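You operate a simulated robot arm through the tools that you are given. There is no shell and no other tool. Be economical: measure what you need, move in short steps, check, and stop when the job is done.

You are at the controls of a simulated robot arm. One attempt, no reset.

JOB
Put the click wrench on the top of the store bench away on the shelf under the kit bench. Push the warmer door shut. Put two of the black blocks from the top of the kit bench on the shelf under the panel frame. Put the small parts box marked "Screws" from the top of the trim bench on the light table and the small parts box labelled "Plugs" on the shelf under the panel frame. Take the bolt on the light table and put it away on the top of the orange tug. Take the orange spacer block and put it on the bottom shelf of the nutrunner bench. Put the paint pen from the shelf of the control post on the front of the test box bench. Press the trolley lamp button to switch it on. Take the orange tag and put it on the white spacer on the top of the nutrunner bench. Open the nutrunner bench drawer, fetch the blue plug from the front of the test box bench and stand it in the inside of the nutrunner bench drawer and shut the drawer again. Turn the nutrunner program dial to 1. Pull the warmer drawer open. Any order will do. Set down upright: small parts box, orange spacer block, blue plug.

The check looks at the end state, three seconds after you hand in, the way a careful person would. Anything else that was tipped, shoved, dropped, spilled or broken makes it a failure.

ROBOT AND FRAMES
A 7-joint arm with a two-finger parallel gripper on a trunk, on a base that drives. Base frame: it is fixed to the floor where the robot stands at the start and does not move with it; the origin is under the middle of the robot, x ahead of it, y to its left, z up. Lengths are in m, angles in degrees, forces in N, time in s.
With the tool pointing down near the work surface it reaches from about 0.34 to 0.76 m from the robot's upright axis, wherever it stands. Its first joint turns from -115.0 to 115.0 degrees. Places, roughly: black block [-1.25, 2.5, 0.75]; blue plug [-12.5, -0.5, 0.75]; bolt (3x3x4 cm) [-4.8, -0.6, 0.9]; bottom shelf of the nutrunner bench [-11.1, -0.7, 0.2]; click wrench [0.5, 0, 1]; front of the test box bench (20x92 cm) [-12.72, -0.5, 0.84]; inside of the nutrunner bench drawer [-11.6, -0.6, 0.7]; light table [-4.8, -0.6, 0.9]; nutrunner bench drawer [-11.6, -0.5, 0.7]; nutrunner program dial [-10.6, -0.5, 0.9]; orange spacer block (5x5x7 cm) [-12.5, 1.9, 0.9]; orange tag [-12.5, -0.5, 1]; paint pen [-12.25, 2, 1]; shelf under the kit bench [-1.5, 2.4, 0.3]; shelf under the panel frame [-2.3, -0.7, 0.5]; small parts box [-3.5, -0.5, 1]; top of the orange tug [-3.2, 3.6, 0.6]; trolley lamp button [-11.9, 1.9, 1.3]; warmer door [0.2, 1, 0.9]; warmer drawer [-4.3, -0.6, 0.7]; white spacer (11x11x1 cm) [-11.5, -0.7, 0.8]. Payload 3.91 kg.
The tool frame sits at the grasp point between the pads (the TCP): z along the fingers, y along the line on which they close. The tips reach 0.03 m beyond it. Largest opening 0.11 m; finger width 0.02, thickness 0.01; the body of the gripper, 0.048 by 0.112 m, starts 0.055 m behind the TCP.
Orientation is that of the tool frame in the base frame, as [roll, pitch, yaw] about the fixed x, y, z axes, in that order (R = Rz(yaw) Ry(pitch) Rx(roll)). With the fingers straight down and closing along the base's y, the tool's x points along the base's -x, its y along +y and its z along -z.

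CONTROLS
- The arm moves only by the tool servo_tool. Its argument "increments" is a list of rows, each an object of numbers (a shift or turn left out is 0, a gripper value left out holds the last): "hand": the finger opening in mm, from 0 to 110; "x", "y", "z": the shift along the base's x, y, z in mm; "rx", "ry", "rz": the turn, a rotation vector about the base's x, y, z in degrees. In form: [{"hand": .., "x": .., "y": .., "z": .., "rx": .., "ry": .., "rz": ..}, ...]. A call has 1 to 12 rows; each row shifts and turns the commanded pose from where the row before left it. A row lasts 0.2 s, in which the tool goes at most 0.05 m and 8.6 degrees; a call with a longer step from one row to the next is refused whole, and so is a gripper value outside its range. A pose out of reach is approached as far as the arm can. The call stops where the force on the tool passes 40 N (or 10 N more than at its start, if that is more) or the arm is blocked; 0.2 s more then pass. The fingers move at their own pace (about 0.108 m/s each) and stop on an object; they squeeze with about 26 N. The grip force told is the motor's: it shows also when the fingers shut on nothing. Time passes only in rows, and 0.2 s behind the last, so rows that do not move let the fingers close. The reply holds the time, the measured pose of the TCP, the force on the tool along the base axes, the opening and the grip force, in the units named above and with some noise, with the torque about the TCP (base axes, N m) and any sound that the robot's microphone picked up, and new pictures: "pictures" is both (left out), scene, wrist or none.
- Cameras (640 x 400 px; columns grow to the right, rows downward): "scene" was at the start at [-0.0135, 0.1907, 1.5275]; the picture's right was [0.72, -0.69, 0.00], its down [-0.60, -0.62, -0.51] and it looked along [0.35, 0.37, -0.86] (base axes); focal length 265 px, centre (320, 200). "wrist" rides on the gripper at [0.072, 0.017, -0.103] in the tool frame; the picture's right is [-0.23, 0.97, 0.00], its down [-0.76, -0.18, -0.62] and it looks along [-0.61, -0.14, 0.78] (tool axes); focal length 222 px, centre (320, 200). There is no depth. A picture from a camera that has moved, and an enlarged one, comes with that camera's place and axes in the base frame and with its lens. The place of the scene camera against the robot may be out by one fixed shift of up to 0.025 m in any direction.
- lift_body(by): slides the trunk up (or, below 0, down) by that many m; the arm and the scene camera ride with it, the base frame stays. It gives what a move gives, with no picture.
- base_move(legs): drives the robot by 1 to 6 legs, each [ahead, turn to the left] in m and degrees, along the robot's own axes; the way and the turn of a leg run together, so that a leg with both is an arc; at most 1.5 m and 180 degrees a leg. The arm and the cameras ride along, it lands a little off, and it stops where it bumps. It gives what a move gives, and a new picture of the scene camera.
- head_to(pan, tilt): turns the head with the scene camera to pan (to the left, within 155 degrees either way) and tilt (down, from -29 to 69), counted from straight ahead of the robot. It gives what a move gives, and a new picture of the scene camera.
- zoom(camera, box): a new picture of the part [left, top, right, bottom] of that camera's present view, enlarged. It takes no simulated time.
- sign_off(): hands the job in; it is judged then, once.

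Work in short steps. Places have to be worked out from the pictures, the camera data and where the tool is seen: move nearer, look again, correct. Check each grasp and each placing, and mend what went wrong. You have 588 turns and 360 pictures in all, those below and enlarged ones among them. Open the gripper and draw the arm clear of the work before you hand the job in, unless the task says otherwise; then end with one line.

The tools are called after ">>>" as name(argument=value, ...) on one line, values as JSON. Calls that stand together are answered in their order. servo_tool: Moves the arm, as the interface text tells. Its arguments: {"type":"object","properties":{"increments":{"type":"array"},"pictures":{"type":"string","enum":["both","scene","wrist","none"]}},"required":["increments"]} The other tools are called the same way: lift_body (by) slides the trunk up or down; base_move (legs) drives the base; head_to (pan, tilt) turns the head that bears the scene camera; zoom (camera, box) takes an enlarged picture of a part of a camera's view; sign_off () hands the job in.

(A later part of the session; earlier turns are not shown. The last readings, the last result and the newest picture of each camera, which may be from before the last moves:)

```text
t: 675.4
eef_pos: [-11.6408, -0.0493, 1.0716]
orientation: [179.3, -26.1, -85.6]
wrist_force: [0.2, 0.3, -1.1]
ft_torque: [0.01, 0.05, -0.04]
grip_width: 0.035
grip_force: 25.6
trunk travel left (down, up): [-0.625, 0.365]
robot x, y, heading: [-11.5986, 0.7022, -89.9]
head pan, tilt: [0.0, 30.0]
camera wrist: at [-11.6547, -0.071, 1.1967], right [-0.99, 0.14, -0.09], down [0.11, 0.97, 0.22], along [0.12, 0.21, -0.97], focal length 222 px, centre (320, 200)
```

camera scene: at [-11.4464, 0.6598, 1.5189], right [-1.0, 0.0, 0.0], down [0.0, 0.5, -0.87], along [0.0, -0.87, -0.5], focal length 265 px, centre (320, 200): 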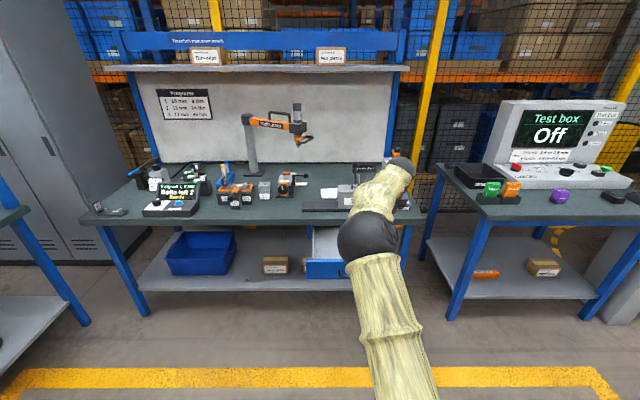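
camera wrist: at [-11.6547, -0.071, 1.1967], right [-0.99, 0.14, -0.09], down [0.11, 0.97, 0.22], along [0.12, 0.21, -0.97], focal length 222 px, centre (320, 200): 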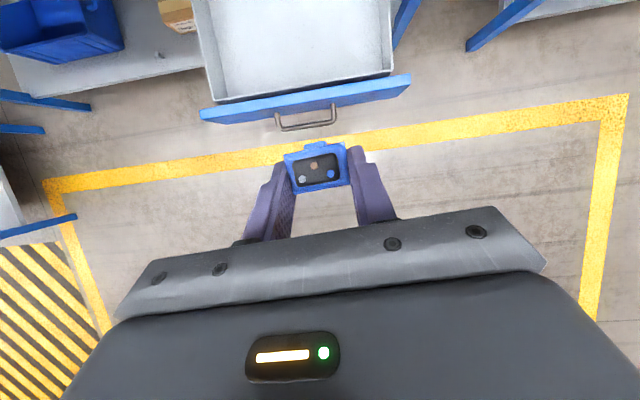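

The drawer interior is visible and empty. I drive in 0.2 m, so the plug hovers over the drawer, and lower the trunk.

>>> base_move(legs=[[0.21, 0]])

>>> servo_tool(increments=[{"x": 20}, {"x": 20}], pictures="none")

>>> lift_body(by=-0.22)

>>> servo_tool(increments=[{"x": 0}])

```text
t: 677.2
eef_pos: [-11.6415, -0.2599, 1.0717]
orientation: [179.3, -25.9, -85.5]
wrist_force: [-0.4, 0.1, -0.7]
ft_torque: [0.01, 0.02, -0.04]
grip_width: 0.0352
grip_force: 26.4
trunk travel left (down, up): [-0.625, 0.365]
robot x, y, heading: [-11.5998, 0.4907, -90.1]
head pan, tilt: [0.0, 30.0]
camera scene: at [-11.4467, 0.4483, 1.5188], right [-1.0, 0.0, 0.0], down [0.0, 0.5, -0.87], along [0.0, -0.87, -0.5], focal length 265 px, centre (320, 200)
```

scene: 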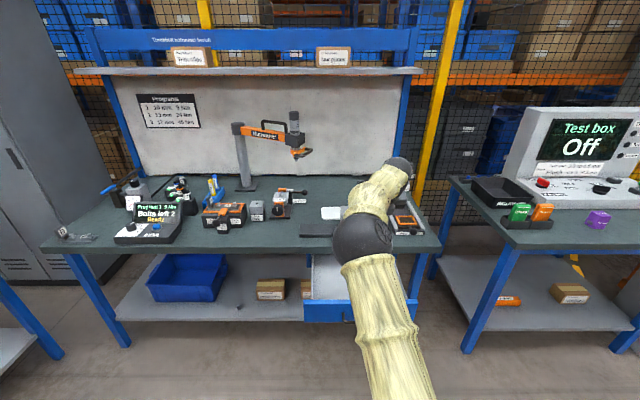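

```text
t: 677.8
eef_pos: [-11.6001, -0.2596, 1.0716]
orientation: [179.2, -26.1, -85.5]
wrist_force: [-0.1, 0.5, -0.5]
ft_torque: [0.02, 0.01, 0.0]
grip_width: 0.0349
grip_force: 25.9
trunk travel left (down, up): [-0.625, 0.365]
robot x, y, heading: [-11.5988, 0.4917, -89.8]
head pan, tilt: [0.0, 30.0]
```

```text
t: 680.2
eef_pos: [-11.6003, -0.2608, 0.8521]
orientation: [179.3, -26.0, -85.5]
wrist_force: [-0.2, 0.8, 0.0]
ft_torque: [0.01, 0.0, -0.02]
grip_width: 0.0351
grip_force: 26.3
trunk travel left (down, up): [-0.405, 0.585]
robot x, y, heading: [-11.601, 0.4889, -90.1]
head pan, tilt: [0.0, 30.0]
```

```text
t: 680.6
eef_pos: [-11.6013, -0.2608, 0.8514]
orientation: [179.3, -26.1, -85.6]
wrist_force: [-0.9, 0.4, -1.0]
ft_torque: [0.03, 0.0, -0.02]
grip_width: 0.0349
grip_force: 25.2
trunk travel left (down, up): [-0.405, 0.585]
robot x, y, heading: [-11.6011, 0.4946, -90.1]
head pan, tilt: [0.0, 30.0]
camera scene: at [-11.4467, 0.449, 1.2989], right [-1.0, 0.0, 0.0], down [0.0, 0.5, -0.87], along [0.0, -0.87, -0.5], focal length 265 px, centre (320, 200)
camera wrist: at [-11.6147, -0.282, 0.977], right [-0.99, 0.13, -0.09], down [0.11, 0.97, 0.22], along [0.12, 0.21, -0.97], focal length 222 px, centre (320, 200)
```

scene: 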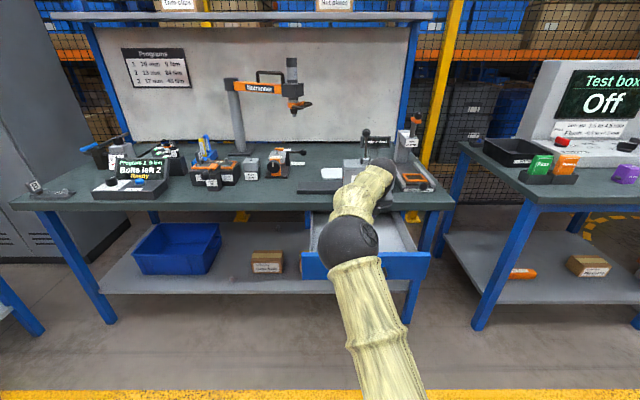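
wrist: 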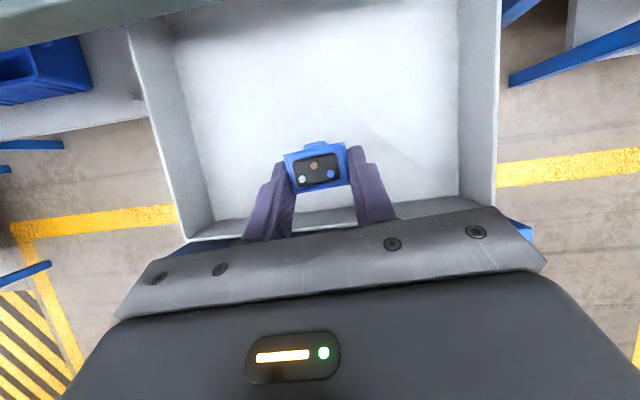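

Plug hovers inside the drawer outline with clearances. I lower steadily.

>>> servo_tool(increments=[{"z": -30}, {"z": -30}, {"z": -25}, {"z": -15}, {"z": 0}], pictures="wrist")

```text
t: 681.8
eef_pos: [-11.6018, -0.2603, 0.7516]
orientation: [179.3, -26.1, -85.4]
wrist_force: [-0.4, 0.2, -0.1]
ft_torque: [0.01, 0.02, 0.0]
grip_width: 0.0351
grip_force: 26.0
trunk travel left (down, up): [-0.405, 0.585]
robot x, y, heading: [-11.599, 0.4939, -90.1]
head pan, tilt: [0.0, 30.0]
camera wrist: at [-11.6149, -0.2821, 0.8766], right [-0.99, 0.13, -0.09], down [0.11, 0.97, 0.22], along [0.12, 0.21, -0.97], focal length 222 px, centre (320, 200)
```

wrist: 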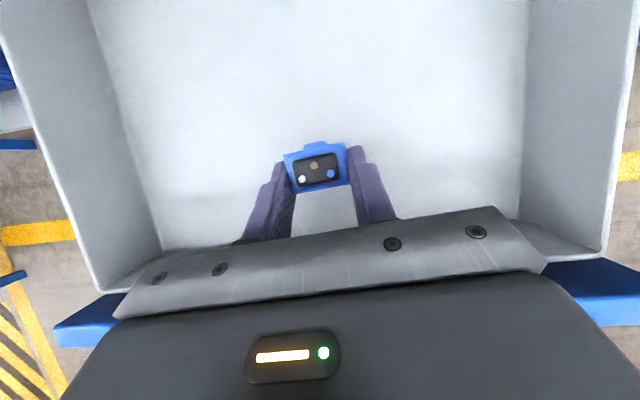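

>>> servo_tool(increments=[{"z": -10}, {"z": -8}, {"z": 0}], pictures="none")

>>> servo_tool(increments=[{"z": -6}, {"z": 0}], pictures="none")

>>> servo_tool(increments=[{"z": -5}, {"z": 0}], pictures="none")

```text
t: 682.6
eef_pos: [-11.6009, -0.2596, 0.7329]
orientation: [179.3, -25.9, -85.5]
wrist_force: [-0.2, -0.5, -1.4]
ft_torque: [0.02, 0.0, 0.01]
grip_width: 0.0351
grip_force: 26.0
trunk travel left (down, up): [-0.405, 0.585]
robot x, y, heading: [-11.603, 0.4901, -89.9]
head pan, tilt: [0.0, 30.0]
```

```text
t: 683.2
eef_pos: [-11.6005, -0.2607, 0.7278]
orientation: [179.4, -26.1, -85.6]
wrist_force: [-0.3, -0.2, -0.7]
ft_torque: [-0.03, 0.01, 0.0]
grip_width: 0.035
grip_force: 25.8
trunk travel left (down, up): [-0.405, 0.585]
robot x, y, heading: [-11.6036, 0.4952, -90.0]
head pan, tilt: [0.0, 30.0]
```

```text
t: 683.8
eef_pos: [-11.6, -0.261, 0.7253]
orientation: [179.3, -26.3, -85.6]
wrist_force: [0.9, -0.4, 8.4]
ft_torque: [-0.11, -0.15, -0.01]
grip_width: 0.0349
grip_force: 26.3
trunk travel left (down, up): [-0.405, 0.585]
robot x, y, heading: [-11.5963, 0.4932, -90.0]
head pan, tilt: [0.0, 30.0]
```

Contact (8 N). Release and rise, then look.

>>> servo_tool(increments=[{"z": 1, "hand": 50}, {"hand": 60}, {"z": 25}, {"z": 40}, {"z": 40}], pictures="wrist")

>>> zoom(camera="wrist", box=[240, 110, 400, 230])

```text
t: 685.0
eef_pos: [-11.6, -0.2592, 0.8296]
orientation: [179.4, -26.1, -85.6]
wrist_force: [0.9, -0.3, 0.0]
ft_torque: [-0.02, 0.0, 0.01]
grip_width: 0.0599
grip_force: 0.0
trunk travel left (down, up): [-0.405, 0.585]
robot x, y, heading: [-11.5991, 0.4879, -89.8]
head pan, tilt: [0.0, 30.0]
camera wrist: at [-11.6146, -0.2813, 0.9541], right [-0.99, 0.13, -0.09], down [0.11, 0.97, 0.22], along [0.12, 0.21, -0.97], focal length 222 px, centre (320, 200)
```

wrist: 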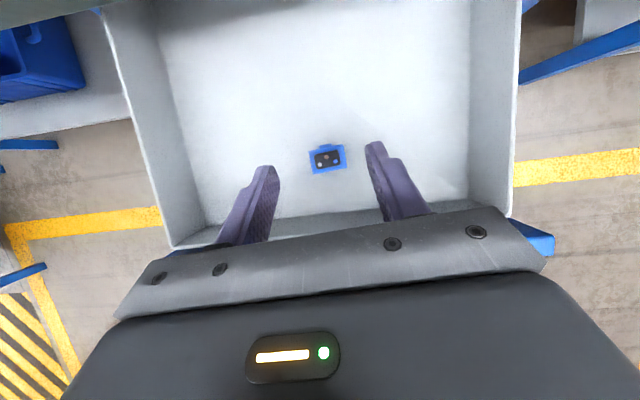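

```text
3.33 times, centred on (320, 170) of wrist
camera zoom: at [-11.6146, -0.2813, 0.9541], right [-0.99, 0.13, -0.09], down [0.11, 0.97, 0.22], along [0.12, 0.21, -0.97], focal length 740 px, centre (320, 300)
```

zoom: 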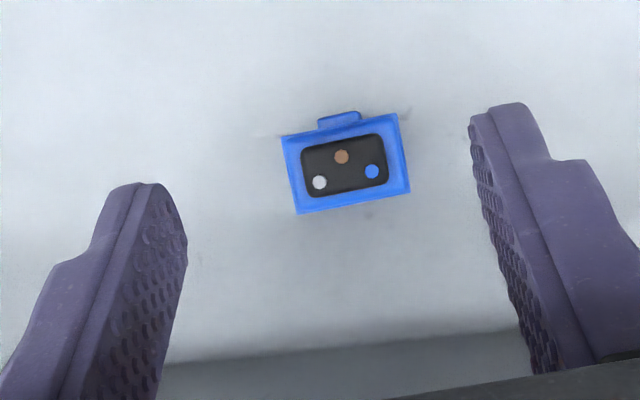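

The plug stands upright in the drawer. Now close it: raise, back off, level the tool with closed fingers.

>>> servo_tool(increments=[{"z": 40}, {"z": 40}], pictures="none")

>>> base_move(legs=[[-0.33, 0]])

>>> servo_tool(increments=[{"hand": 0, "rx": -8}, {"rx": -8}, {"rx": -8}, {"rx": -8}, {"rx": -8}, {"rx": -8}, {"rx": -8}, {"rx": -7.5, "rz": -4.5}], pictures="none")

>>> lift_body(by=-0.17)

>>> servo_tool(increments=[{"y": 20}, {"y": 20}])

```text
t: 685.6
eef_pos: [-11.6011, -0.2597, 0.9092]
orientation: [179.3, -26.0, -85.6]
wrist_force: [-0.6, -0.3, 0.9]
ft_torque: [-0.03, 0.03, 0.02]
grip_width: 0.06
grip_force: 0.0
trunk travel left (down, up): [-0.405, 0.585]
robot x, y, heading: [-11.5992, 0.4933, -90.0]
head pan, tilt: [0.0, 30.0]
```

```text
t: 688.0
eef_pos: [-11.6033, 0.0748, 0.9101]
orientation: [179.3, -26.1, -85.8]
wrist_force: [-0.3, -0.1, 0.1]
ft_torque: [0.01, 0.02, -0.01]
grip_width: 0.0598
grip_force: 0.0
trunk travel left (down, up): [-0.405, 0.585]
robot x, y, heading: [-11.5957, 0.8236, -89.9]
head pan, tilt: [0.0, 30.0]
camera scene: at [-11.4457, 0.7812, 1.2989], right [-1.0, 0.01, 0.0], down [0.0, 0.5, -0.87], along [-0.01, -0.87, -0.5], focal length 265 px, centre (320, 200)
```

scene: 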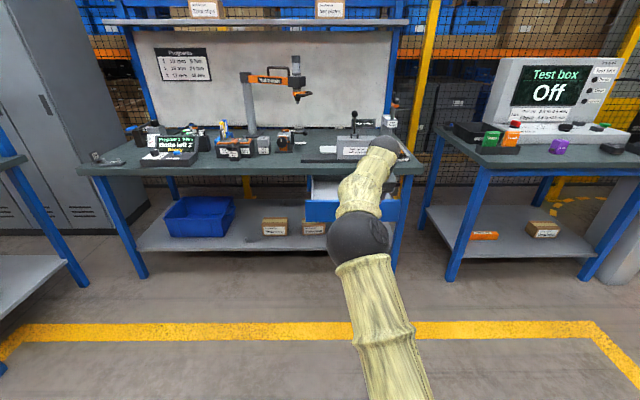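

```text
refused: row 8 steps farther than a row can; nothing moved
```

```text
t: 690.0
eef_pos: [-11.6035, 0.0734, 0.7387]
orientation: [179.3, -26.1, -85.8]
wrist_force: [1.3, 0.0, 0.1]
ft_torque: [0.01, 0.0, 0.02]
grip_width: 0.0601
grip_force: 0.0
trunk travel left (down, up): [-0.235, 0.755]
robot x, y, heading: [-11.5963, 0.8264, -90.3]
head pan, tilt: [0.0, 30.0]
```

```text
t: 690.6
eef_pos: [-11.6046, 0.1136, 0.7379]
orientation: [179.2, -26.0, -85.9]
wrist_force: [-0.3, -0.6, -0.4]
ft_torque: [0.0, 0.0, -0.01]
grip_width: 0.06
grip_force: 0.0
trunk travel left (down, up): [-0.235, 0.755]
robot x, y, heading: [-11.5999, 0.8223, -90.4]
head pan, tilt: [0.0, 30.0]
camera scene: at [-11.4458, 0.7811, 1.1289], right [-1.0, 0.01, 0.0], down [0.0, 0.5, -0.87], along [-0.01, -0.87, -0.5], focal length 265 px, centre (320, 200)
camera wrist: at [-11.6179, 0.0919, 0.8637], right [-0.99, 0.14, -0.09], down [0.12, 0.97, 0.22], along [0.12, 0.21, -0.97], focal length 222 px, centre (320, 200)
```

scene: 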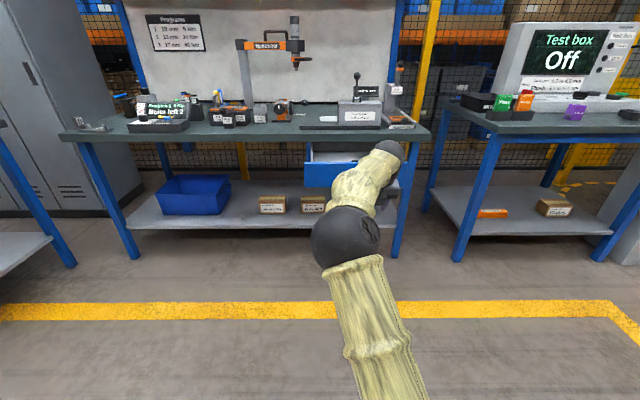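
wrist: 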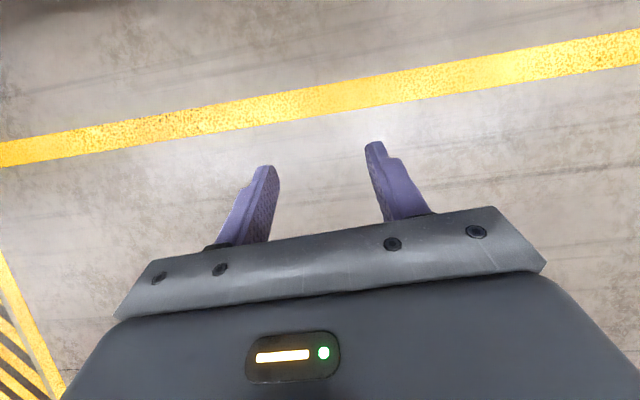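

One row was too large; I repeat the levelling with legal steps.

>>> servo_tool(increments=[{"hand": 0, "rx": -8}, {"rx": -8}, {"rx": -8}, {"rx": -8}, {"rx": -8}, {"rx": -8}, {"rx": -8}, {"rx": -8}, {"rz": -4}], pictures="none")

>>> base_move(legs=[[0.2, 0]])

>>> servo_tool(increments=[{"x": 0}], pictures="wrist")

```text
t: 692.6
eef_pos: [-11.6031, 0.1138, 0.7383]
orientation: [87.9, -86.2, -0.9]
wrist_force: [-0.1, -0.7, -0.2]
ft_torque: [0.0, -0.01, 0.01]
grip_width: 0.0003
grip_force: 25.7
trunk travel left (down, up): [-0.235, 0.755]
robot x, y, heading: [-11.6015, 0.8232, -90.3]
head pan, tilt: [0.0, 30.0]
```

```text
t: 694.3
eef_pos: [-11.6043, -0.0852, 0.7388]
orientation: [89.0, -86.4, -2.1]
wrist_force: [0.3, -0.1, -0.5]
ft_torque: [0.01, 0.02, 0.0]
grip_width: 0.0
grip_force: 26.4
trunk travel left (down, up): [-0.235, 0.755]
robot x, y, heading: [-11.6026, 0.624, -90.1]
head pan, tilt: [0.0, 30.0]
camera scene: at [-11.4469, 0.5817, 1.1289], right [-1.0, 0.01, 0.0], down [0.0, 0.5, -0.87], along [-0.01, -0.87, -0.5], focal length 265 px, centre (320, 200)
```

scene: 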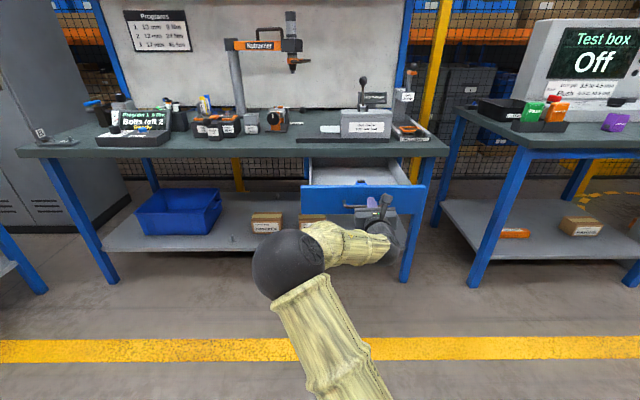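

```text
t: 694.7
eef_pos: [-11.6046, -0.0861, 0.7384]
orientation: [89.4, -86.4, -2.4]
wrist_force: [-0.1, -0.1, 0.1]
ft_torque: [0.03, -0.02, 0.0]
grip_width: 0.0
grip_force: 25.4
trunk travel left (down, up): [-0.235, 0.755]
robot x, y, heading: [-11.6018, 0.6252, -90.3]
head pan, tilt: [0.0, 30.0]
camera wrist: at [-11.6112, 0.017, 0.8122], right [-0.99, 0.05, -0.16], down [0.16, 0.62, -0.77], along [0.06, -0.79, -0.61], focal length 222 px, centre (320, 200)
```

wrist: 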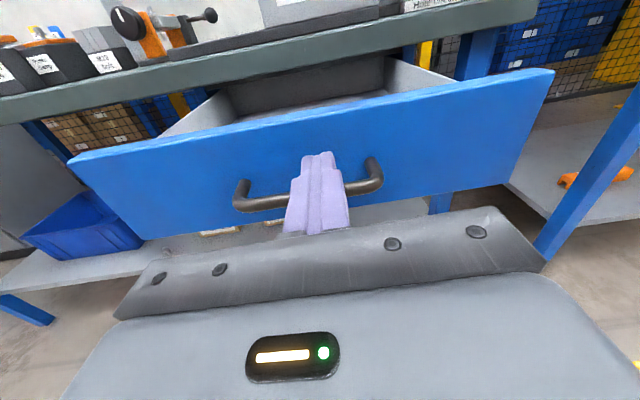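

Aligned above the handle. I retract a bit and drive closer so the arm has the stroke.

>>> servo_tool(increments=[{"y": 40}, {"y": 40}, {"y": 30}], pictures="none")

>>> base_move(legs=[[0.14, 0]])

>>> servo_tool(increments=[{"y": -10}, {"y": -10}, {"y": -10}, {"y": -10}, {"y": -12}, {"y": -12}, {"y": -12}, {"y": -12}], pictures="scene")

```text
t: 695.5
eef_pos: [-11.6034, 0.0248, 0.7381]
orientation: [89.5, -86.4, -2.3]
wrist_force: [0.3, 0.2, -0.5]
ft_torque: [0.03, 0.0, -0.01]
grip_width: 0.0002
grip_force: 25.8
trunk travel left (down, up): [-0.235, 0.755]
robot x, y, heading: [-11.6018, 0.6257, -90.2]
head pan, tilt: [0.0, 30.0]
```

```text
t: 697.0
eef_pos: [-11.6056, -0.1149, 0.7399]
orientation: [89.2, -86.3, -2.1]
wrist_force: [0.3, 0.3, 0.6]
ft_torque: [-0.02, -0.03, -0.02]
grip_width: 0.0001
grip_force: 25.5
trunk travel left (down, up): [-0.235, 0.755]
robot x, y, heading: [-11.5975, 0.4852, -90.4]
head pan, tilt: [0.0, 30.0]
camera scene: at [-11.4477, 0.4419, 1.1289], right [-1.0, 0.01, 0.0], down [0.0, 0.5, -0.87], along [-0.01, -0.87, -0.5], focal length 265 px, centre (320, 200)
```

scene: 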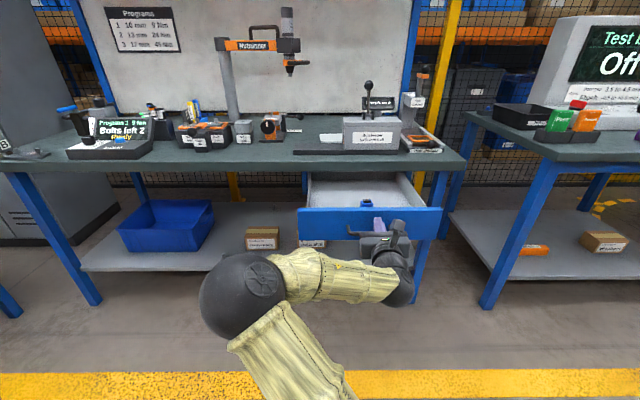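

```text
t: 698.8
eef_pos: [-11.6058, -0.2029, 0.7387]
orientation: [89.1, -86.3, -2.0]
wrist_force: [-0.6, 0.2, -0.6]
ft_torque: [-0.03, 0.01, -0.03]
grip_width: 0.0
grip_force: 26.4
trunk travel left (down, up): [-0.235, 0.755]
robot x, y, heading: [-11.5975, 0.4861, -90.3]
head pan, tilt: [0.0, 30.0]
camera scene: at [-11.4477, 0.4419, 1.1289], right [-1.0, 0.01, 0.0], down [0.0, 0.5, -0.87], along [-0.01, -0.87, -0.5], focal length 265 px, centre (320, 200)
```

scene: 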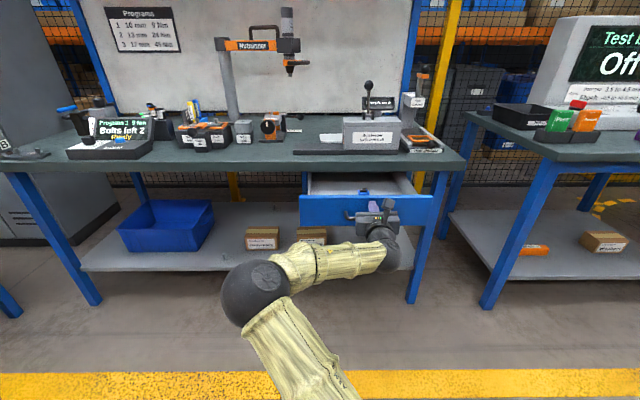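

It closes smoothly. Continue.

>>> servo_tool(increments=[{"y": -12}, {"y": -12}, {"y": -12}, {"y": -12}, {"y": -12}, {"y": -12}, {"y": -12}, {"y": -12}, {"y": -12}, {"y": -12}, {"y": -12}, {"y": -12}], pictures="none")

>>> servo_tool(increments=[{"y": -10}, {"y": -10}, {"y": -10}, {"y": -10}, {"y": -10}, {"y": -10}, {"y": -10}, {"y": -8}], pictures="scene")

```text
t: 701.4
eef_pos: [-11.6061, -0.3483, 0.7398]
orientation: [89.3, -86.3, -2.3]
wrist_force: [0.3, 0.4, 0.4]
ft_torque: [0.01, 0.02, 0.0]
grip_width: 0.0001
grip_force: 26.4
trunk travel left (down, up): [-0.235, 0.755]
robot x, y, heading: [-11.6024, 0.4865, -90.4]
head pan, tilt: [0.0, 30.0]
```

```text
t: 702.6
eef_pos: [-11.6059, -0.3949, 0.7392]
orientation: [91.0, -86.3, -3.8]
wrist_force: [1.7, 24.9, 0.1]
ft_torque: [-0.03, 0.02, 0.25]
grip_width: 0.0002
grip_force: 26.3
trunk travel left (down, up): [-0.235, 0.755]
robot x, y, heading: [-11.5959, 0.4851, -90.7]
head pan, tilt: [0.0, 30.0]
stopped in row 6: the force on the tool passed its limit at 59 N (the readings are from after the stop); the commanded pose is now the measured one
camera scene: at [-11.4476, 0.4445, 1.129], right [-1.0, 0.01, 0.0], down [0.0, 0.5, -0.87], along [-0.01, -0.87, -0.5], focal length 265 px, centre (320, 200)
```

scene: 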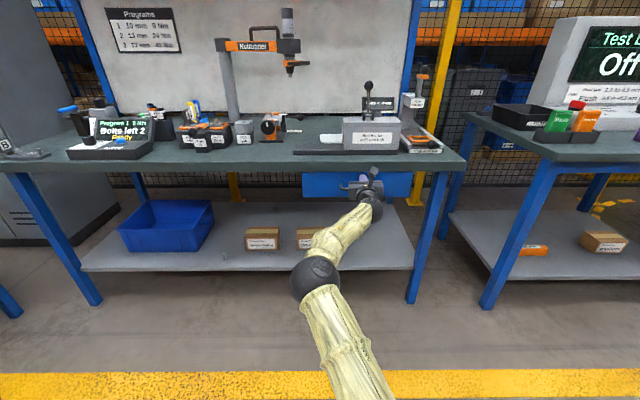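

The drawer is shut. Next the orange tag: back off, raise, and go to the test box bench for a closer look from the front.

>>> servo_tool(increments=[{"y": 20}, {"y": 40}, {"y": 40}, {"y": 40}], pictures="none")

>>> base_move(legs=[[-0.3, 0], [0, -90], [0.75, 0], [0, 90]])

>>> lift_body(by=0.3)

>>> servo_tool(increments=[{"x": 0}])

```text
t: 703.6
eef_pos: [-11.6056, -0.2556, 0.7366]
orientation: [93.1, -86.2, -6.1]
wrist_force: [0.3, 0.4, -0.4]
ft_torque: [0.03, -0.04, -0.01]
grip_width: 0.0
grip_force: 25.6
trunk travel left (down, up): [-0.235, 0.755]
robot x, y, heading: [-11.5969, 0.484, -90.3]
head pan, tilt: [0.0, 30.0]
```

```text
t: 721.3
eef_pos: [-12.3519, 0.0423, 0.7362]
orientation: [92.9, -86.2, -6.3]
wrist_force: [0.6, 0.1, -0.6]
ft_torque: [0.01, -0.01, 0.01]
grip_width: 0.0002
grip_force: 25.3
trunk travel left (down, up): [-0.235, 0.755]
robot x, y, heading: [-12.3457, 0.7844, -90.7]
head pan, tilt: [0.0, 30.0]
camera scene: at [-12.1919, 0.7414, 1.1289], right [-1.0, 0.01, 0.0], down [0.0, 0.5, -0.87], along [-0.01, -0.87, -0.5], focal length 265 px, centre (320, 200)
```

scene: 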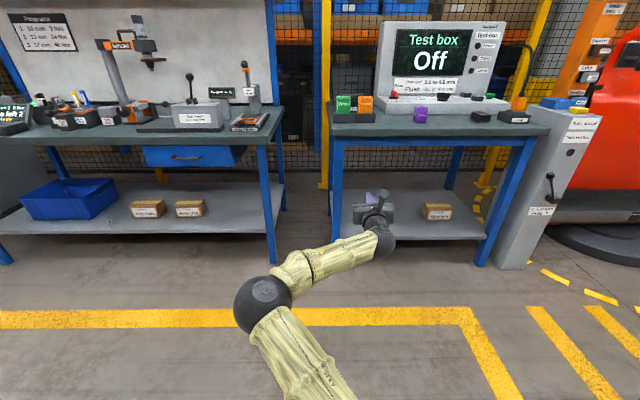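

```text
t: 724.3
eef_pos: [-12.3512, 0.044, 1.036]
orientation: [93.2, -86.2, -6.3]
wrist_force: [0.0, -0.1, -0.3]
ft_torque: [0.0, 0.02, -0.01]
grip_width: 0.0001
grip_force: 26.2
trunk travel left (down, up): [-0.535, 0.455]
robot x, y, heading: [-12.3452, 0.7829, -90.8]
head pan, tilt: [0.0, 30.0]
```

```text
t: 724.7
eef_pos: [-12.3523, 0.0438, 1.0366]
orientation: [92.9, -86.2, -6.3]
wrist_force: [-0.8, 0.4, 0.3]
ft_torque: [0.0, -0.01, -0.02]
grip_width: 0.0002
grip_force: 25.4
trunk travel left (down, up): [-0.535, 0.455]
robot x, y, heading: [-12.3423, 0.7824, -90.8]
head pan, tilt: [0.0, 30.0]
camera scene: at [-12.1919, 0.7413, 1.4289], right [-1.0, 0.01, 0.0], down [0.0, 0.5, -0.87], along [-0.01, -0.87, -0.5], focal length 265 px, centre (320, 200)
camera wrist: at [-12.3581, 0.1466, 1.1109], right [-0.99, 0.06, -0.16], down [0.16, 0.62, -0.77], along [0.06, -0.78, -0.62], focal length 222 px, centre (320, 200)
```

scene: 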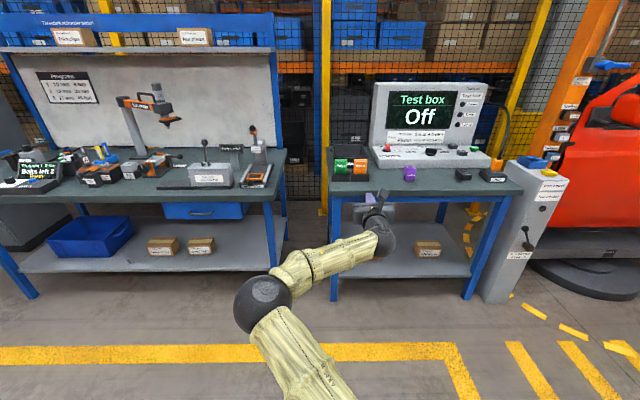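
wrist: 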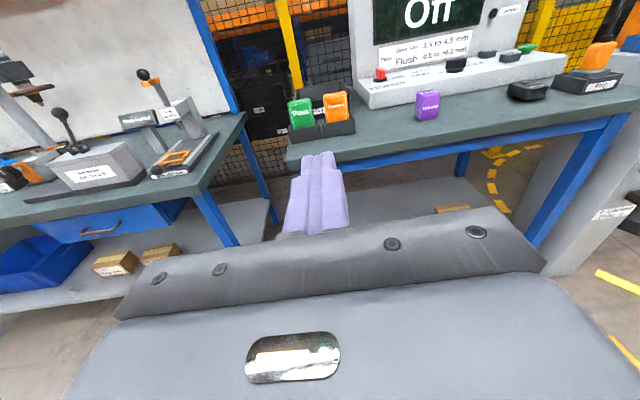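

>>> zoom(camera="wrist", box=[270, 75, 390, 150])

```text
5.33 times, centred on (330, 112) of wrist
camera zoom: at [-12.3581, 0.1466, 1.1109], right [-0.99, 0.06, -0.16], down [0.16, 0.62, -0.77], along [0.06, -0.78, -0.62], focal length 1185 px, centre (267, 667)
```

zoom: 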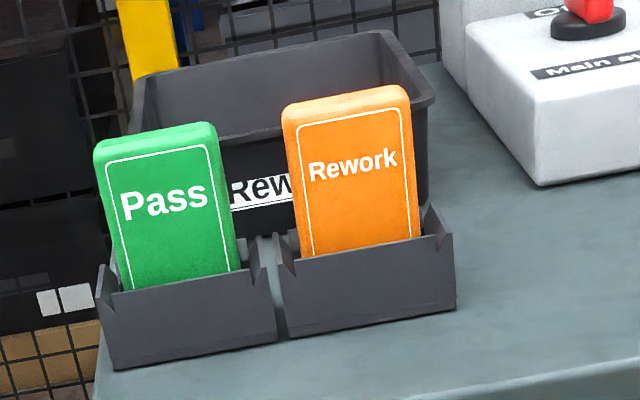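

The orange tag is ~7.4 cm wide at about (−12.41, −0.507), top z≈0.955, with room for fingers on both sides. I align with a horizontal tool at z≈0.925 and approach.

>>> servo_tool(increments=[{"hand": 95, "x": -29, "z": -35}, {"x": -29, "z": -35}, {"z": -38}], pictures="none")

>>> base_move(legs=[[0.42, 0]])

>>> servo_tool(increments=[{"x": 0}], pictures="wrist")

```text
t: 725.5
eef_pos: [-12.4108, 0.0451, 0.9286]
orientation: [92.3, -86.2, -5.6]
wrist_force: [0.1, -0.2, 0.3]
ft_torque: [0.02, 0.02, 0.0]
grip_width: 0.0949
grip_force: 0.1
trunk travel left (down, up): [-0.535, 0.455]
robot x, y, heading: [-12.3417, 0.784, -90.4]
head pan, tilt: [0.0, 30.0]
```

```text
t: 728.4
eef_pos: [-12.4167, -0.3727, 0.9283]
orientation: [93.2, -86.2, -6.4]
wrist_force: [-0.2, 0.1, 0.2]
ft_torque: [0.03, 0.03, 0.02]
grip_width: 0.0949
grip_force: 0.0
trunk travel left (down, up): [-0.535, 0.455]
robot x, y, heading: [-12.3485, 0.3645, -90.9]
head pan, tilt: [0.0, 30.0]
camera scene: at [-12.1965, 0.3237, 1.4289], right [-1.0, 0.01, 0.0], down [0.01, 0.5, -0.87], along [-0.01, -0.87, -0.5], focal length 265 px, centre (320, 200)
```

scene: 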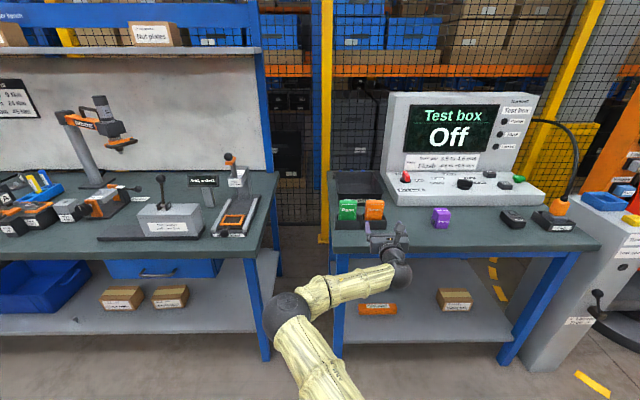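

```text
t: 728.8
eef_pos: [-12.4161, -0.372, 0.9298]
orientation: [92.9, -86.2, -6.3]
wrist_force: [0.9, 0.4, 0.4]
ft_torque: [0.03, 0.01, -0.04]
grip_width: 0.0953
grip_force: 0.1
trunk travel left (down, up): [-0.535, 0.455]
robot x, y, heading: [-12.3495, 0.3662, -90.8]
head pan, tilt: [0.0, 30.0]
camera wrist: at [-12.422, -0.2701, 1.0029], right [-0.98, 0.06, -0.16], down [0.16, 0.62, -0.77], along [0.06, -0.78, -0.62], focal length 222 px, centre (320, 200)
```

wrist: 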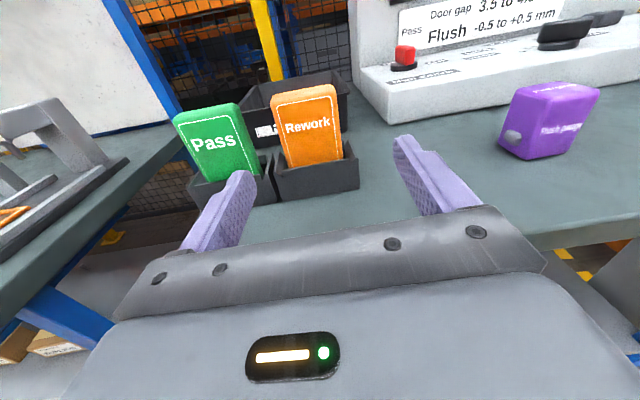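

Tag centre ≈ (−12.411, −0.525). Advance so the fingers straddle it.

>>> servo_tool(increments=[{"x": 5, "y": -35, "z": -8}, {"y": -35, "z": -6}, {"y": -35}], pictures="wrist")

```text
t: 729.6
eef_pos: [-12.4104, -0.4794, 0.9148]
orientation: [93.0, -86.2, -6.3]
wrist_force: [0.3, 0.2, -0.4]
ft_torque: [-0.03, 0.02, 0.0]
grip_width: 0.0946
grip_force: 0.1
trunk travel left (down, up): [-0.535, 0.455]
robot x, y, heading: [-12.3505, 0.368, -90.8]
head pan, tilt: [0.0, 30.0]
camera wrist: at [-12.417, -0.3755, 0.9886], right [-0.98, 0.06, -0.16], down [0.16, 0.62, -0.77], along [0.06, -0.78, -0.62], focal length 222 px, centre (320, 200)
```

wrist: 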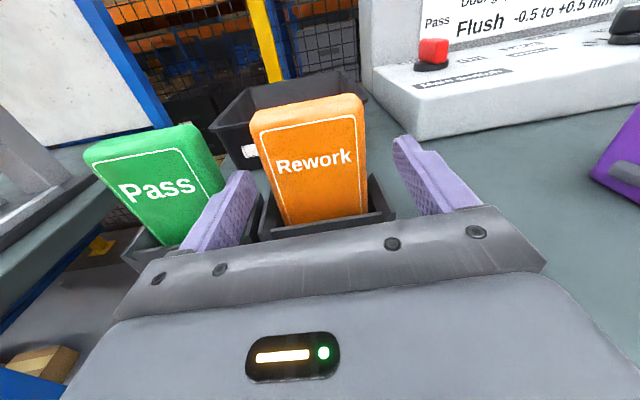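

The left finger will enter the gap between tags. Narrow slightly, advance 25 mm, then close.

>>> servo_tool(increments=[{"hand": 90}, {"y": -13}, {"y": -12}], pictures="wrist")

```text
t: 730.4
eef_pos: [-12.4122, -0.5029, 0.9139]
orientation: [93.0, -86.2, -6.3]
wrist_force: [-0.3, 0.7, 0.8]
ft_torque: [-0.03, 0.0, -0.02]
grip_width: 0.0898
grip_force: 0.1
trunk travel left (down, up): [-0.535, 0.455]
robot x, y, heading: [-12.347, 0.3654, -90.8]
head pan, tilt: [0.0, 30.0]
camera wrist: at [-12.4174, -0.4001, 0.9885], right [-0.98, 0.06, -0.16], down [0.16, 0.62, -0.77], along [0.05, -0.78, -0.62], focal length 222 px, centre (320, 200)
```

wrist: 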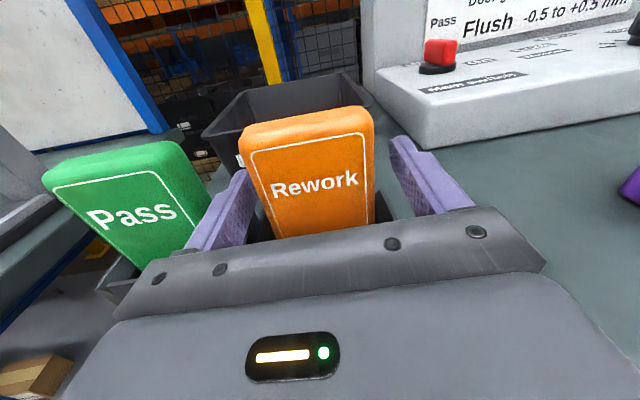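

Straddling. Close and lift straight up.

>>> servo_tool(increments=[{"y": -5}, {"hand": 50}, {"hand": 50}, {"hand": 50}], pictures="wrist")

```text
t: 731.4
eef_pos: [-12.4108, -0.5078, 0.9145]
orientation: [93.0, -86.1, -6.2]
wrist_force: [1.2, 0.0, 1.5]
ft_torque: [-0.01, -0.13, 0.02]
grip_width: 0.0674
grip_force: 25.5
trunk travel left (down, up): [-0.535, 0.455]
robot x, y, heading: [-12.3476, 0.3656, -90.7]
head pan, tilt: [0.0, 30.0]
camera wrist: at [-12.417, -0.4051, 0.9887], right [-0.98, 0.06, -0.16], down [0.16, 0.62, -0.77], along [0.06, -0.78, -0.62], focal length 222 px, centre (320, 200)
```

wrist: 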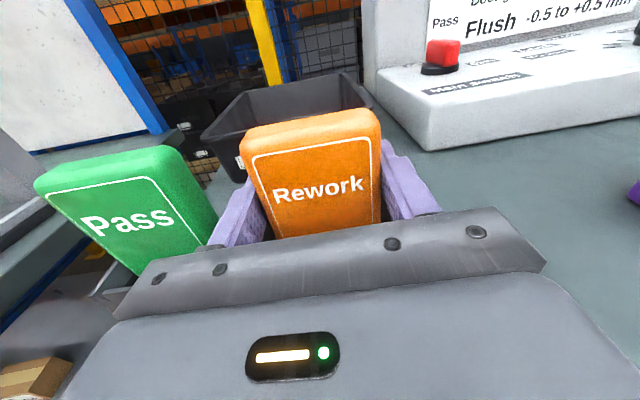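

>>> servo_tool(increments=[{"z": 25}, {"z": 30}, {"z": 30}, {"z": 30}, {"z": 20}], pictures="wrist")

```text
t: 732.6
eef_pos: [-12.4091, -0.5084, 1.0509]
orientation: [93.0, -86.1, -6.3]
wrist_force: [-0.7, 0.1, 0.0]
ft_torque: [0.0, -0.01, 0.04]
grip_width: 0.0665
grip_force: 26.1
trunk travel left (down, up): [-0.535, 0.455]
robot x, y, heading: [-12.3493, 0.3644, -90.5]
head pan, tilt: [0.0, 30.0]
camera wrist: at [-12.4169, -0.4057, 1.1247], right [-0.98, 0.06, -0.16], down [0.16, 0.62, -0.77], along [0.06, -0.78, -0.62], focal length 222 px, centre (320, 200)
```

wrist: 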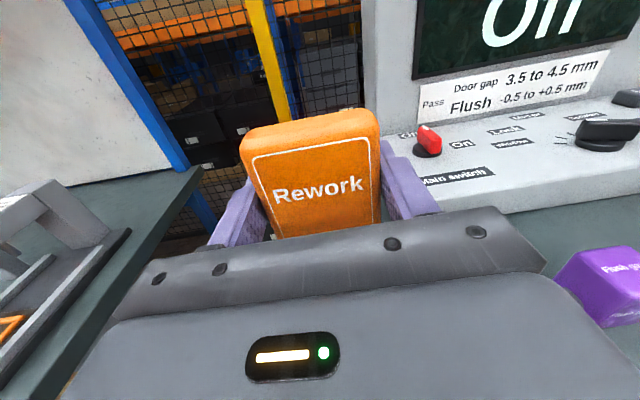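

The tag is out of its holder. I back off and drive in front of the white spacer on the nutrunner bench (x≈−11.5).

>>> base_move(legs=[[-0.42, 0], [0, 90], [0.85, 0], [0, -89.5]])

>>> servo_tool(increments=[{"x": 0}], pictures="wrist")

```text
t: 751.5
eef_pos: [-11.5432, -0.1081, 1.0499]
orientation: [93.2, -86.2, -6.5]
wrist_force: [0.0, -0.2, -1.4]
ft_torque: [-0.01, -0.01, -0.02]
grip_width: 0.0657
grip_force: 26.2
trunk travel left (down, up): [-0.535, 0.455]
robot x, y, heading: [-11.4826, 0.7686, -90.6]
head pan, tilt: [0.0, 30.0]
camera scene: at [-11.3297, 0.7249, 1.4289], right [-1.0, 0.01, 0.0], down [0.01, 0.5, -0.87], along [-0.01, -0.87, -0.5], focal length 265 px, centre (320, 200)
```

scene: 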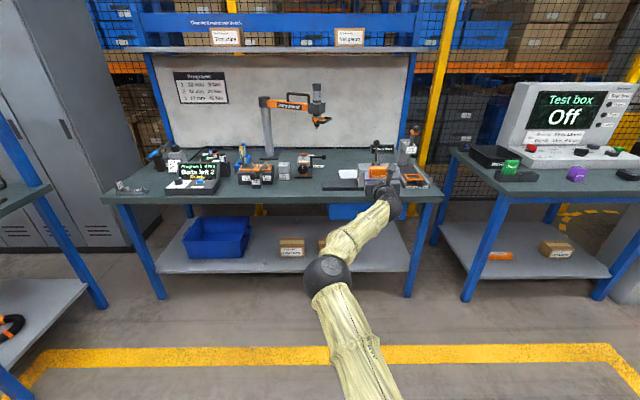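

```text
t: 751.9
eef_pos: [-11.542, -0.1078, 1.05]
orientation: [93.3, -86.2, -6.6]
wrist_force: [-0.1, 0.3, -1.3]
ft_torque: [-0.01, 0.03, -0.01]
grip_width: 0.0655
grip_force: 26.1
trunk travel left (down, up): [-0.535, 0.455]
robot x, y, heading: [-11.4825, 0.7708, -90.7]
head pan, tilt: [0.0, 30.0]
camera wrist: at [-11.5487, -0.005, 1.1241], right [-0.98, 0.06, -0.16], down [0.16, 0.62, -0.77], along [0.06, -0.78, -0.62], focal length 222 px, centre (320, 200)
```

wrist: 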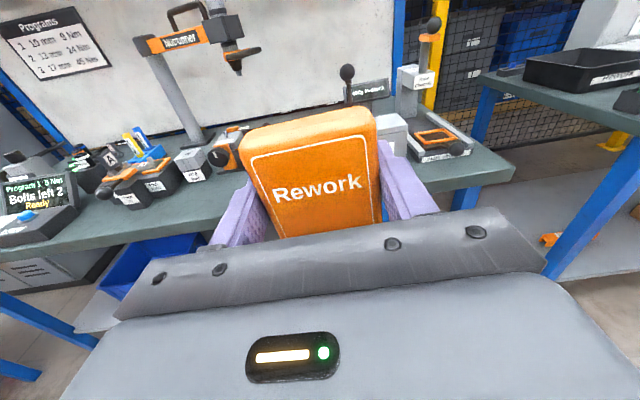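

Holder stayed in place. I pitch the tool to vertical so the tag lies face-up under the fingers, and look.

>>> servo_tool(increments=[{"rx": 7.8, "z": 5}, {"rx": 7.8, "z": 5}, {"rx": 7.8, "z": 5}, {"rx": 7.8, "z": 5}, {"rx": 7.8, "z": 5}, {"rx": 7.8, "z": 5}, {"rx": 7.8}, {"rx": 7.8}, {"rx": 7.8}, {"rx": 7.8}, {"rx": 7.8}])

```text
t: 754.3
eef_pos: [-11.5274, 0.0409, 0.9974]
orientation: [176.6, -3.6, -86.4]
wrist_force: [-0.5, 0.3, -1.0]
ft_torque: [0.01, 0.01, 0.02]
grip_width: 0.0659
grip_force: 25.6
out of reach, approached as far as the arm can: row 5, 6, 7, 8, 9, 10, 11
trunk travel left (down, up): [-0.535, 0.455]
robot x, y, heading: [-11.4821, 0.7695, -90.4]
head pan, tilt: [0.0, 30.0]
camera scene: at [-11.3303, 0.7245, 1.4289], right [-1.0, 0.01, 0.0], down [0.01, 0.5, -0.87], along [-0.01, -0.87, -0.5], focal length 265 px, centre (320, 200)
camera wrist: at [-11.5327, -0.0261, 1.1073], right [-0.98, 0.17, 0.04], down [0.16, 0.81, 0.56], along [0.06, 0.56, -0.83], focal length 222 px, centre (320, 200)
```

scene: 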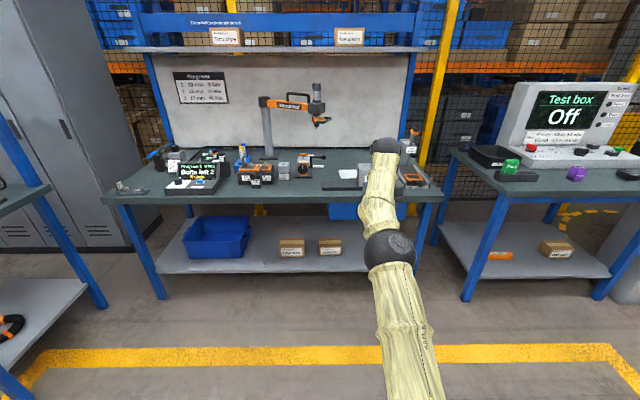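
wrist: 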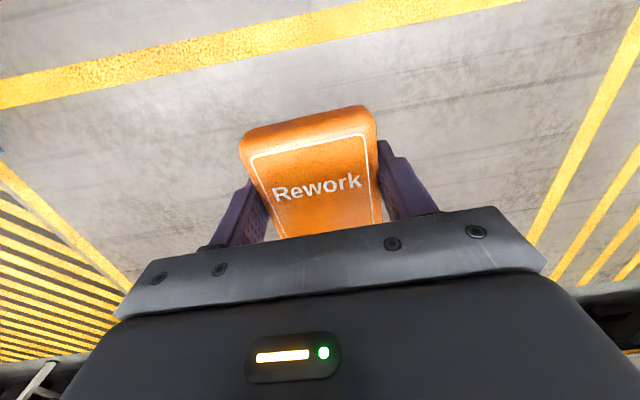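

The tag lies flat face-up in the grip. I raise to z≈1.12, shift left to x≈−11.49 to clear the bolt feeder's lever, and drive in.

>>> servo_tool(increments=[{"z": 40, "x": 12, "rx": 2}, {"z": 40, "x": 12, "rx": 2}, {"z": 40, "x": 12}], pictures="none")

>>> base_move(legs=[[0.5, 0]])

>>> servo_tool(increments=[{"x": 0}], pictures="wrist")

```text
t: 755.1
eef_pos: [-11.4939, 0.0892, 1.0839]
orientation: [176.6, 0.2, -86.2]
wrist_force: [0.8, -0.7, -1.3]
ft_torque: [-0.04, 0.05, 0.03]
grip_width: 0.0657
grip_force: 26.4
out of reach, approached as far as the arm can: row 1, 2, 3
trunk travel left (down, up): [-0.535, 0.455]
robot x, y, heading: [-11.4838, 0.7675, -90.5]
head pan, tilt: [0.0, 30.0]
```

```text
t: 758.5
eef_pos: [-11.4975, -0.4129, 1.0823]
orientation: [176.8, 0.0, -86.0]
wrist_force: [-1.0, -0.8, -1.1]
ft_torque: [-0.01, -0.02, -0.01]
grip_width: 0.0658
grip_force: 25.8
trunk travel left (down, up): [-0.535, 0.455]
robot x, y, heading: [-11.4833, 0.269, -90.4]
head pan, tilt: [0.0, 30.0]
camera scene: at [-11.3338, 0.2229, 1.4289], right [-1.0, 0.01, 0.0], down [0.0, 0.5, -0.87], along [-0.01, -0.87, -0.5], focal length 265 px, centre (320, 200)
```

scene: 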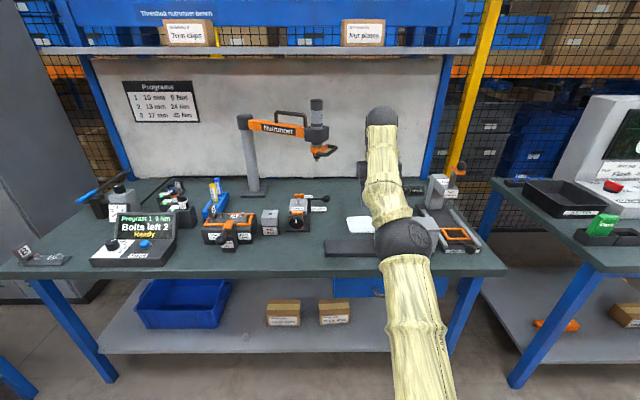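

```text
t: 758.9
eef_pos: [-11.4985, -0.4122, 1.0824]
orientation: [176.8, 0.1, -85.9]
wrist_force: [0.6, 0.0, -1.7]
ft_torque: [-0.03, -0.05, 0.01]
grip_width: 0.0654
grip_force: 26.4
trunk travel left (down, up): [-0.535, 0.455]
robot x, y, heading: [-11.487, 0.2647, -90.2]
head pan, tilt: [0.0, 30.0]
camera wrist: at [-11.5032, -0.4869, 1.1869], right [-0.99, 0.16, 0.06], down [0.16, 0.77, 0.61], along [0.05, 0.61, -0.79], focal length 222 px, centre (320, 200)
```

wrist: 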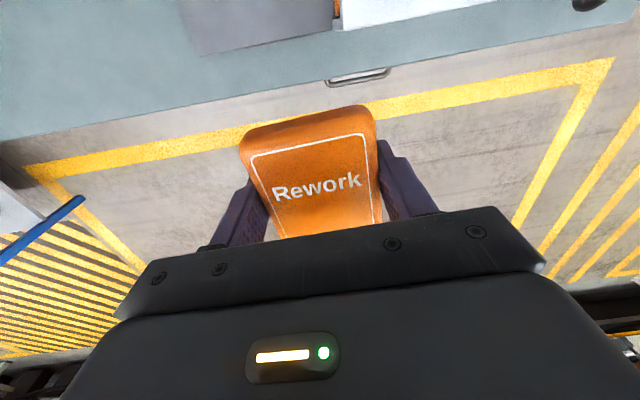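

The spacer is farther back (y≈−0.65…−0.69). I drive 0.12 m more and extend a little to see it under the wrist camera.

>>> base_move(legs=[[0.12, 0]])

>>> servo_tool(increments=[{"y": -30}, {"y": -30}])

```text
t: 760.2
eef_pos: [-11.4987, -0.5331, 1.0825]
orientation: [176.7, 0.1, -86.1]
wrist_force: [0.1, -0.3, -1.1]
ft_torque: [0.0, 0.01, 0.0]
grip_width: 0.066
grip_force: 26.2
trunk travel left (down, up): [-0.535, 0.455]
robot x, y, heading: [-11.4892, 0.1461, -90.6]
head pan, tilt: [0.0, 30.0]
camera scene: at [-11.3346, 0.1025, 1.4288], right [-1.0, 0.01, 0.0], down [0.0, 0.5, -0.87], along [-0.01, -0.87, -0.5], focal length 265 px, centre (320, 200)
```

scene: 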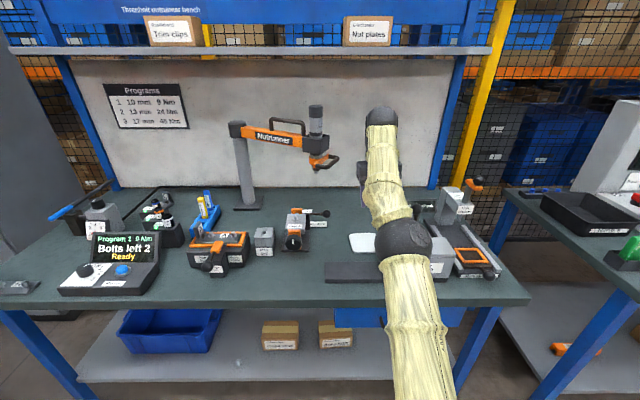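

```text
t: 760.8
eef_pos: [-11.5007, -0.5363, 1.0716]
orientation: [176.7, 0.1, -86.1]
wrist_force: [0.0, 0.0, -0.7]
ft_torque: [0.01, 0.03, 0.0]
grip_width: 0.0658
grip_force: 25.8
out of reach, approached as far as the arm can: row 1, 2
trunk travel left (down, up): [-0.535, 0.455]
robot x, y, heading: [-11.486, 0.1478, -90.1]
head pan, tilt: [0.0, 30.0]
camera scene: at [-11.3344, 0.1029, 1.4288], right [-1.0, 0.01, 0.0], down [0.0, 0.5, -0.87], along [-0.01, -0.87, -0.5], focal length 265 px, centre (320, 200)
camera wrist: at [-11.5068, -0.6105, 1.1777], right [-0.99, 0.16, 0.06], down [0.16, 0.77, 0.61], along [0.06, 0.61, -0.79], focal length 222 px, centre (320, 200)
```

scene: 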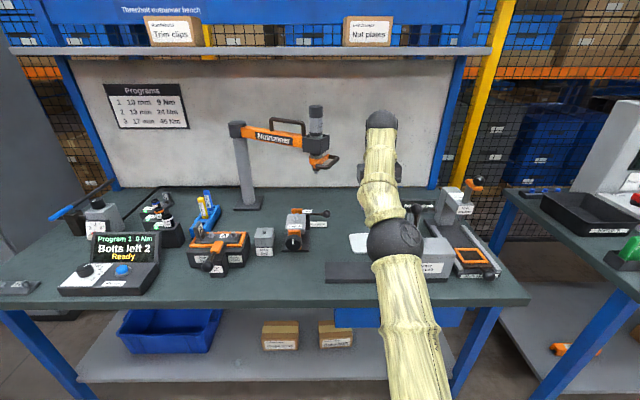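
wrist: 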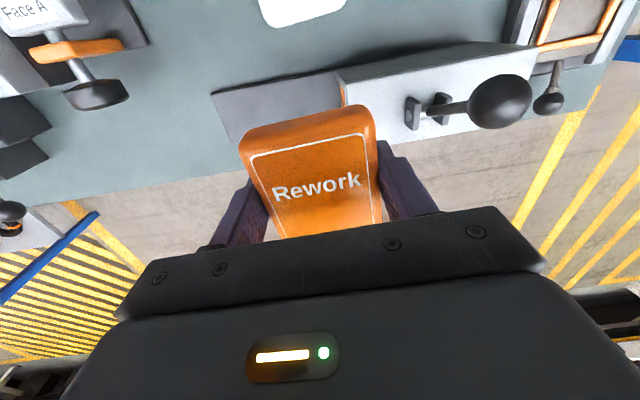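

The spacer's near edge is at y≈−0.614, centre ≈ (−11.507, −0.669). I drive 0.09 m closer (still ~0.4 m from the bench edge).

>>> base_move(legs=[[0.09, 0]])

>>> servo_tool(increments=[{"z": -30}, {"z": -20}], pictures="wrist")

```text
t: 762.0
eef_pos: [-11.5016, -0.6274, 1.0738]
orientation: [176.7, 0.0, -86.2]
wrist_force: [-0.6, 0.5, -0.8]
ft_torque: [-0.03, 0.03, 0.01]
grip_width: 0.0658
grip_force: 25.9
trunk travel left (down, up): [-0.535, 0.455]
robot x, y, heading: [-11.4883, 0.0578, -90.5]
head pan, tilt: [0.0, 30.0]
camera scene: at [-11.3354, 0.0114, 1.4288], right [-1.0, 0.01, 0.0], down [0.0, 0.5, -0.87], along [-0.01, -0.87, -0.5], focal length 265 px, centre (320, 200)
```

scene: 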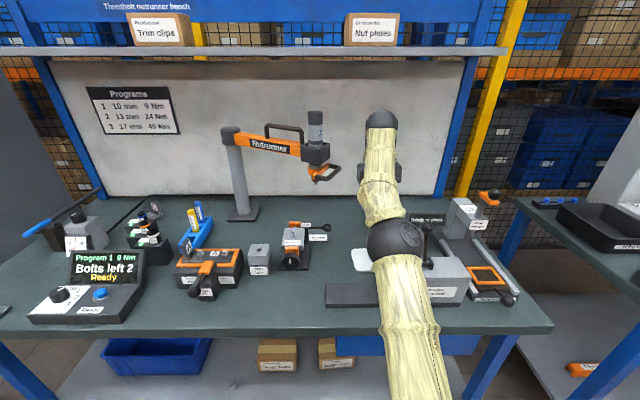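

```text
t: 762.6
eef_pos: [-11.5014, -0.6282, 1.0235]
orientation: [176.6, 0.1, -86.1]
wrist_force: [0.0, -0.5, -1.1]
ft_torque: [-0.03, 0.01, 0.01]
grip_width: 0.0656
grip_force: 25.9
trunk travel left (down, up): [-0.535, 0.455]
robot x, y, heading: [-11.484, 0.0569, -90.5]
head pan, tilt: [0.0, 30.0]
camera wrist: at [-11.508, -0.7018, 1.1277], right [-0.99, 0.16, 0.06], down [0.16, 0.77, 0.61], along [0.06, 0.61, -0.79], focal length 222 px, centre (320, 200)
```

wrist: 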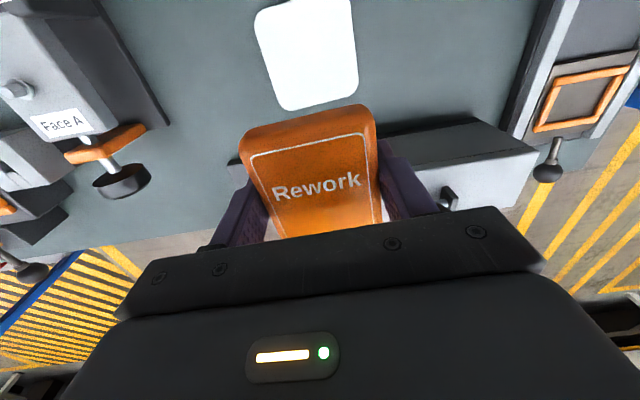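

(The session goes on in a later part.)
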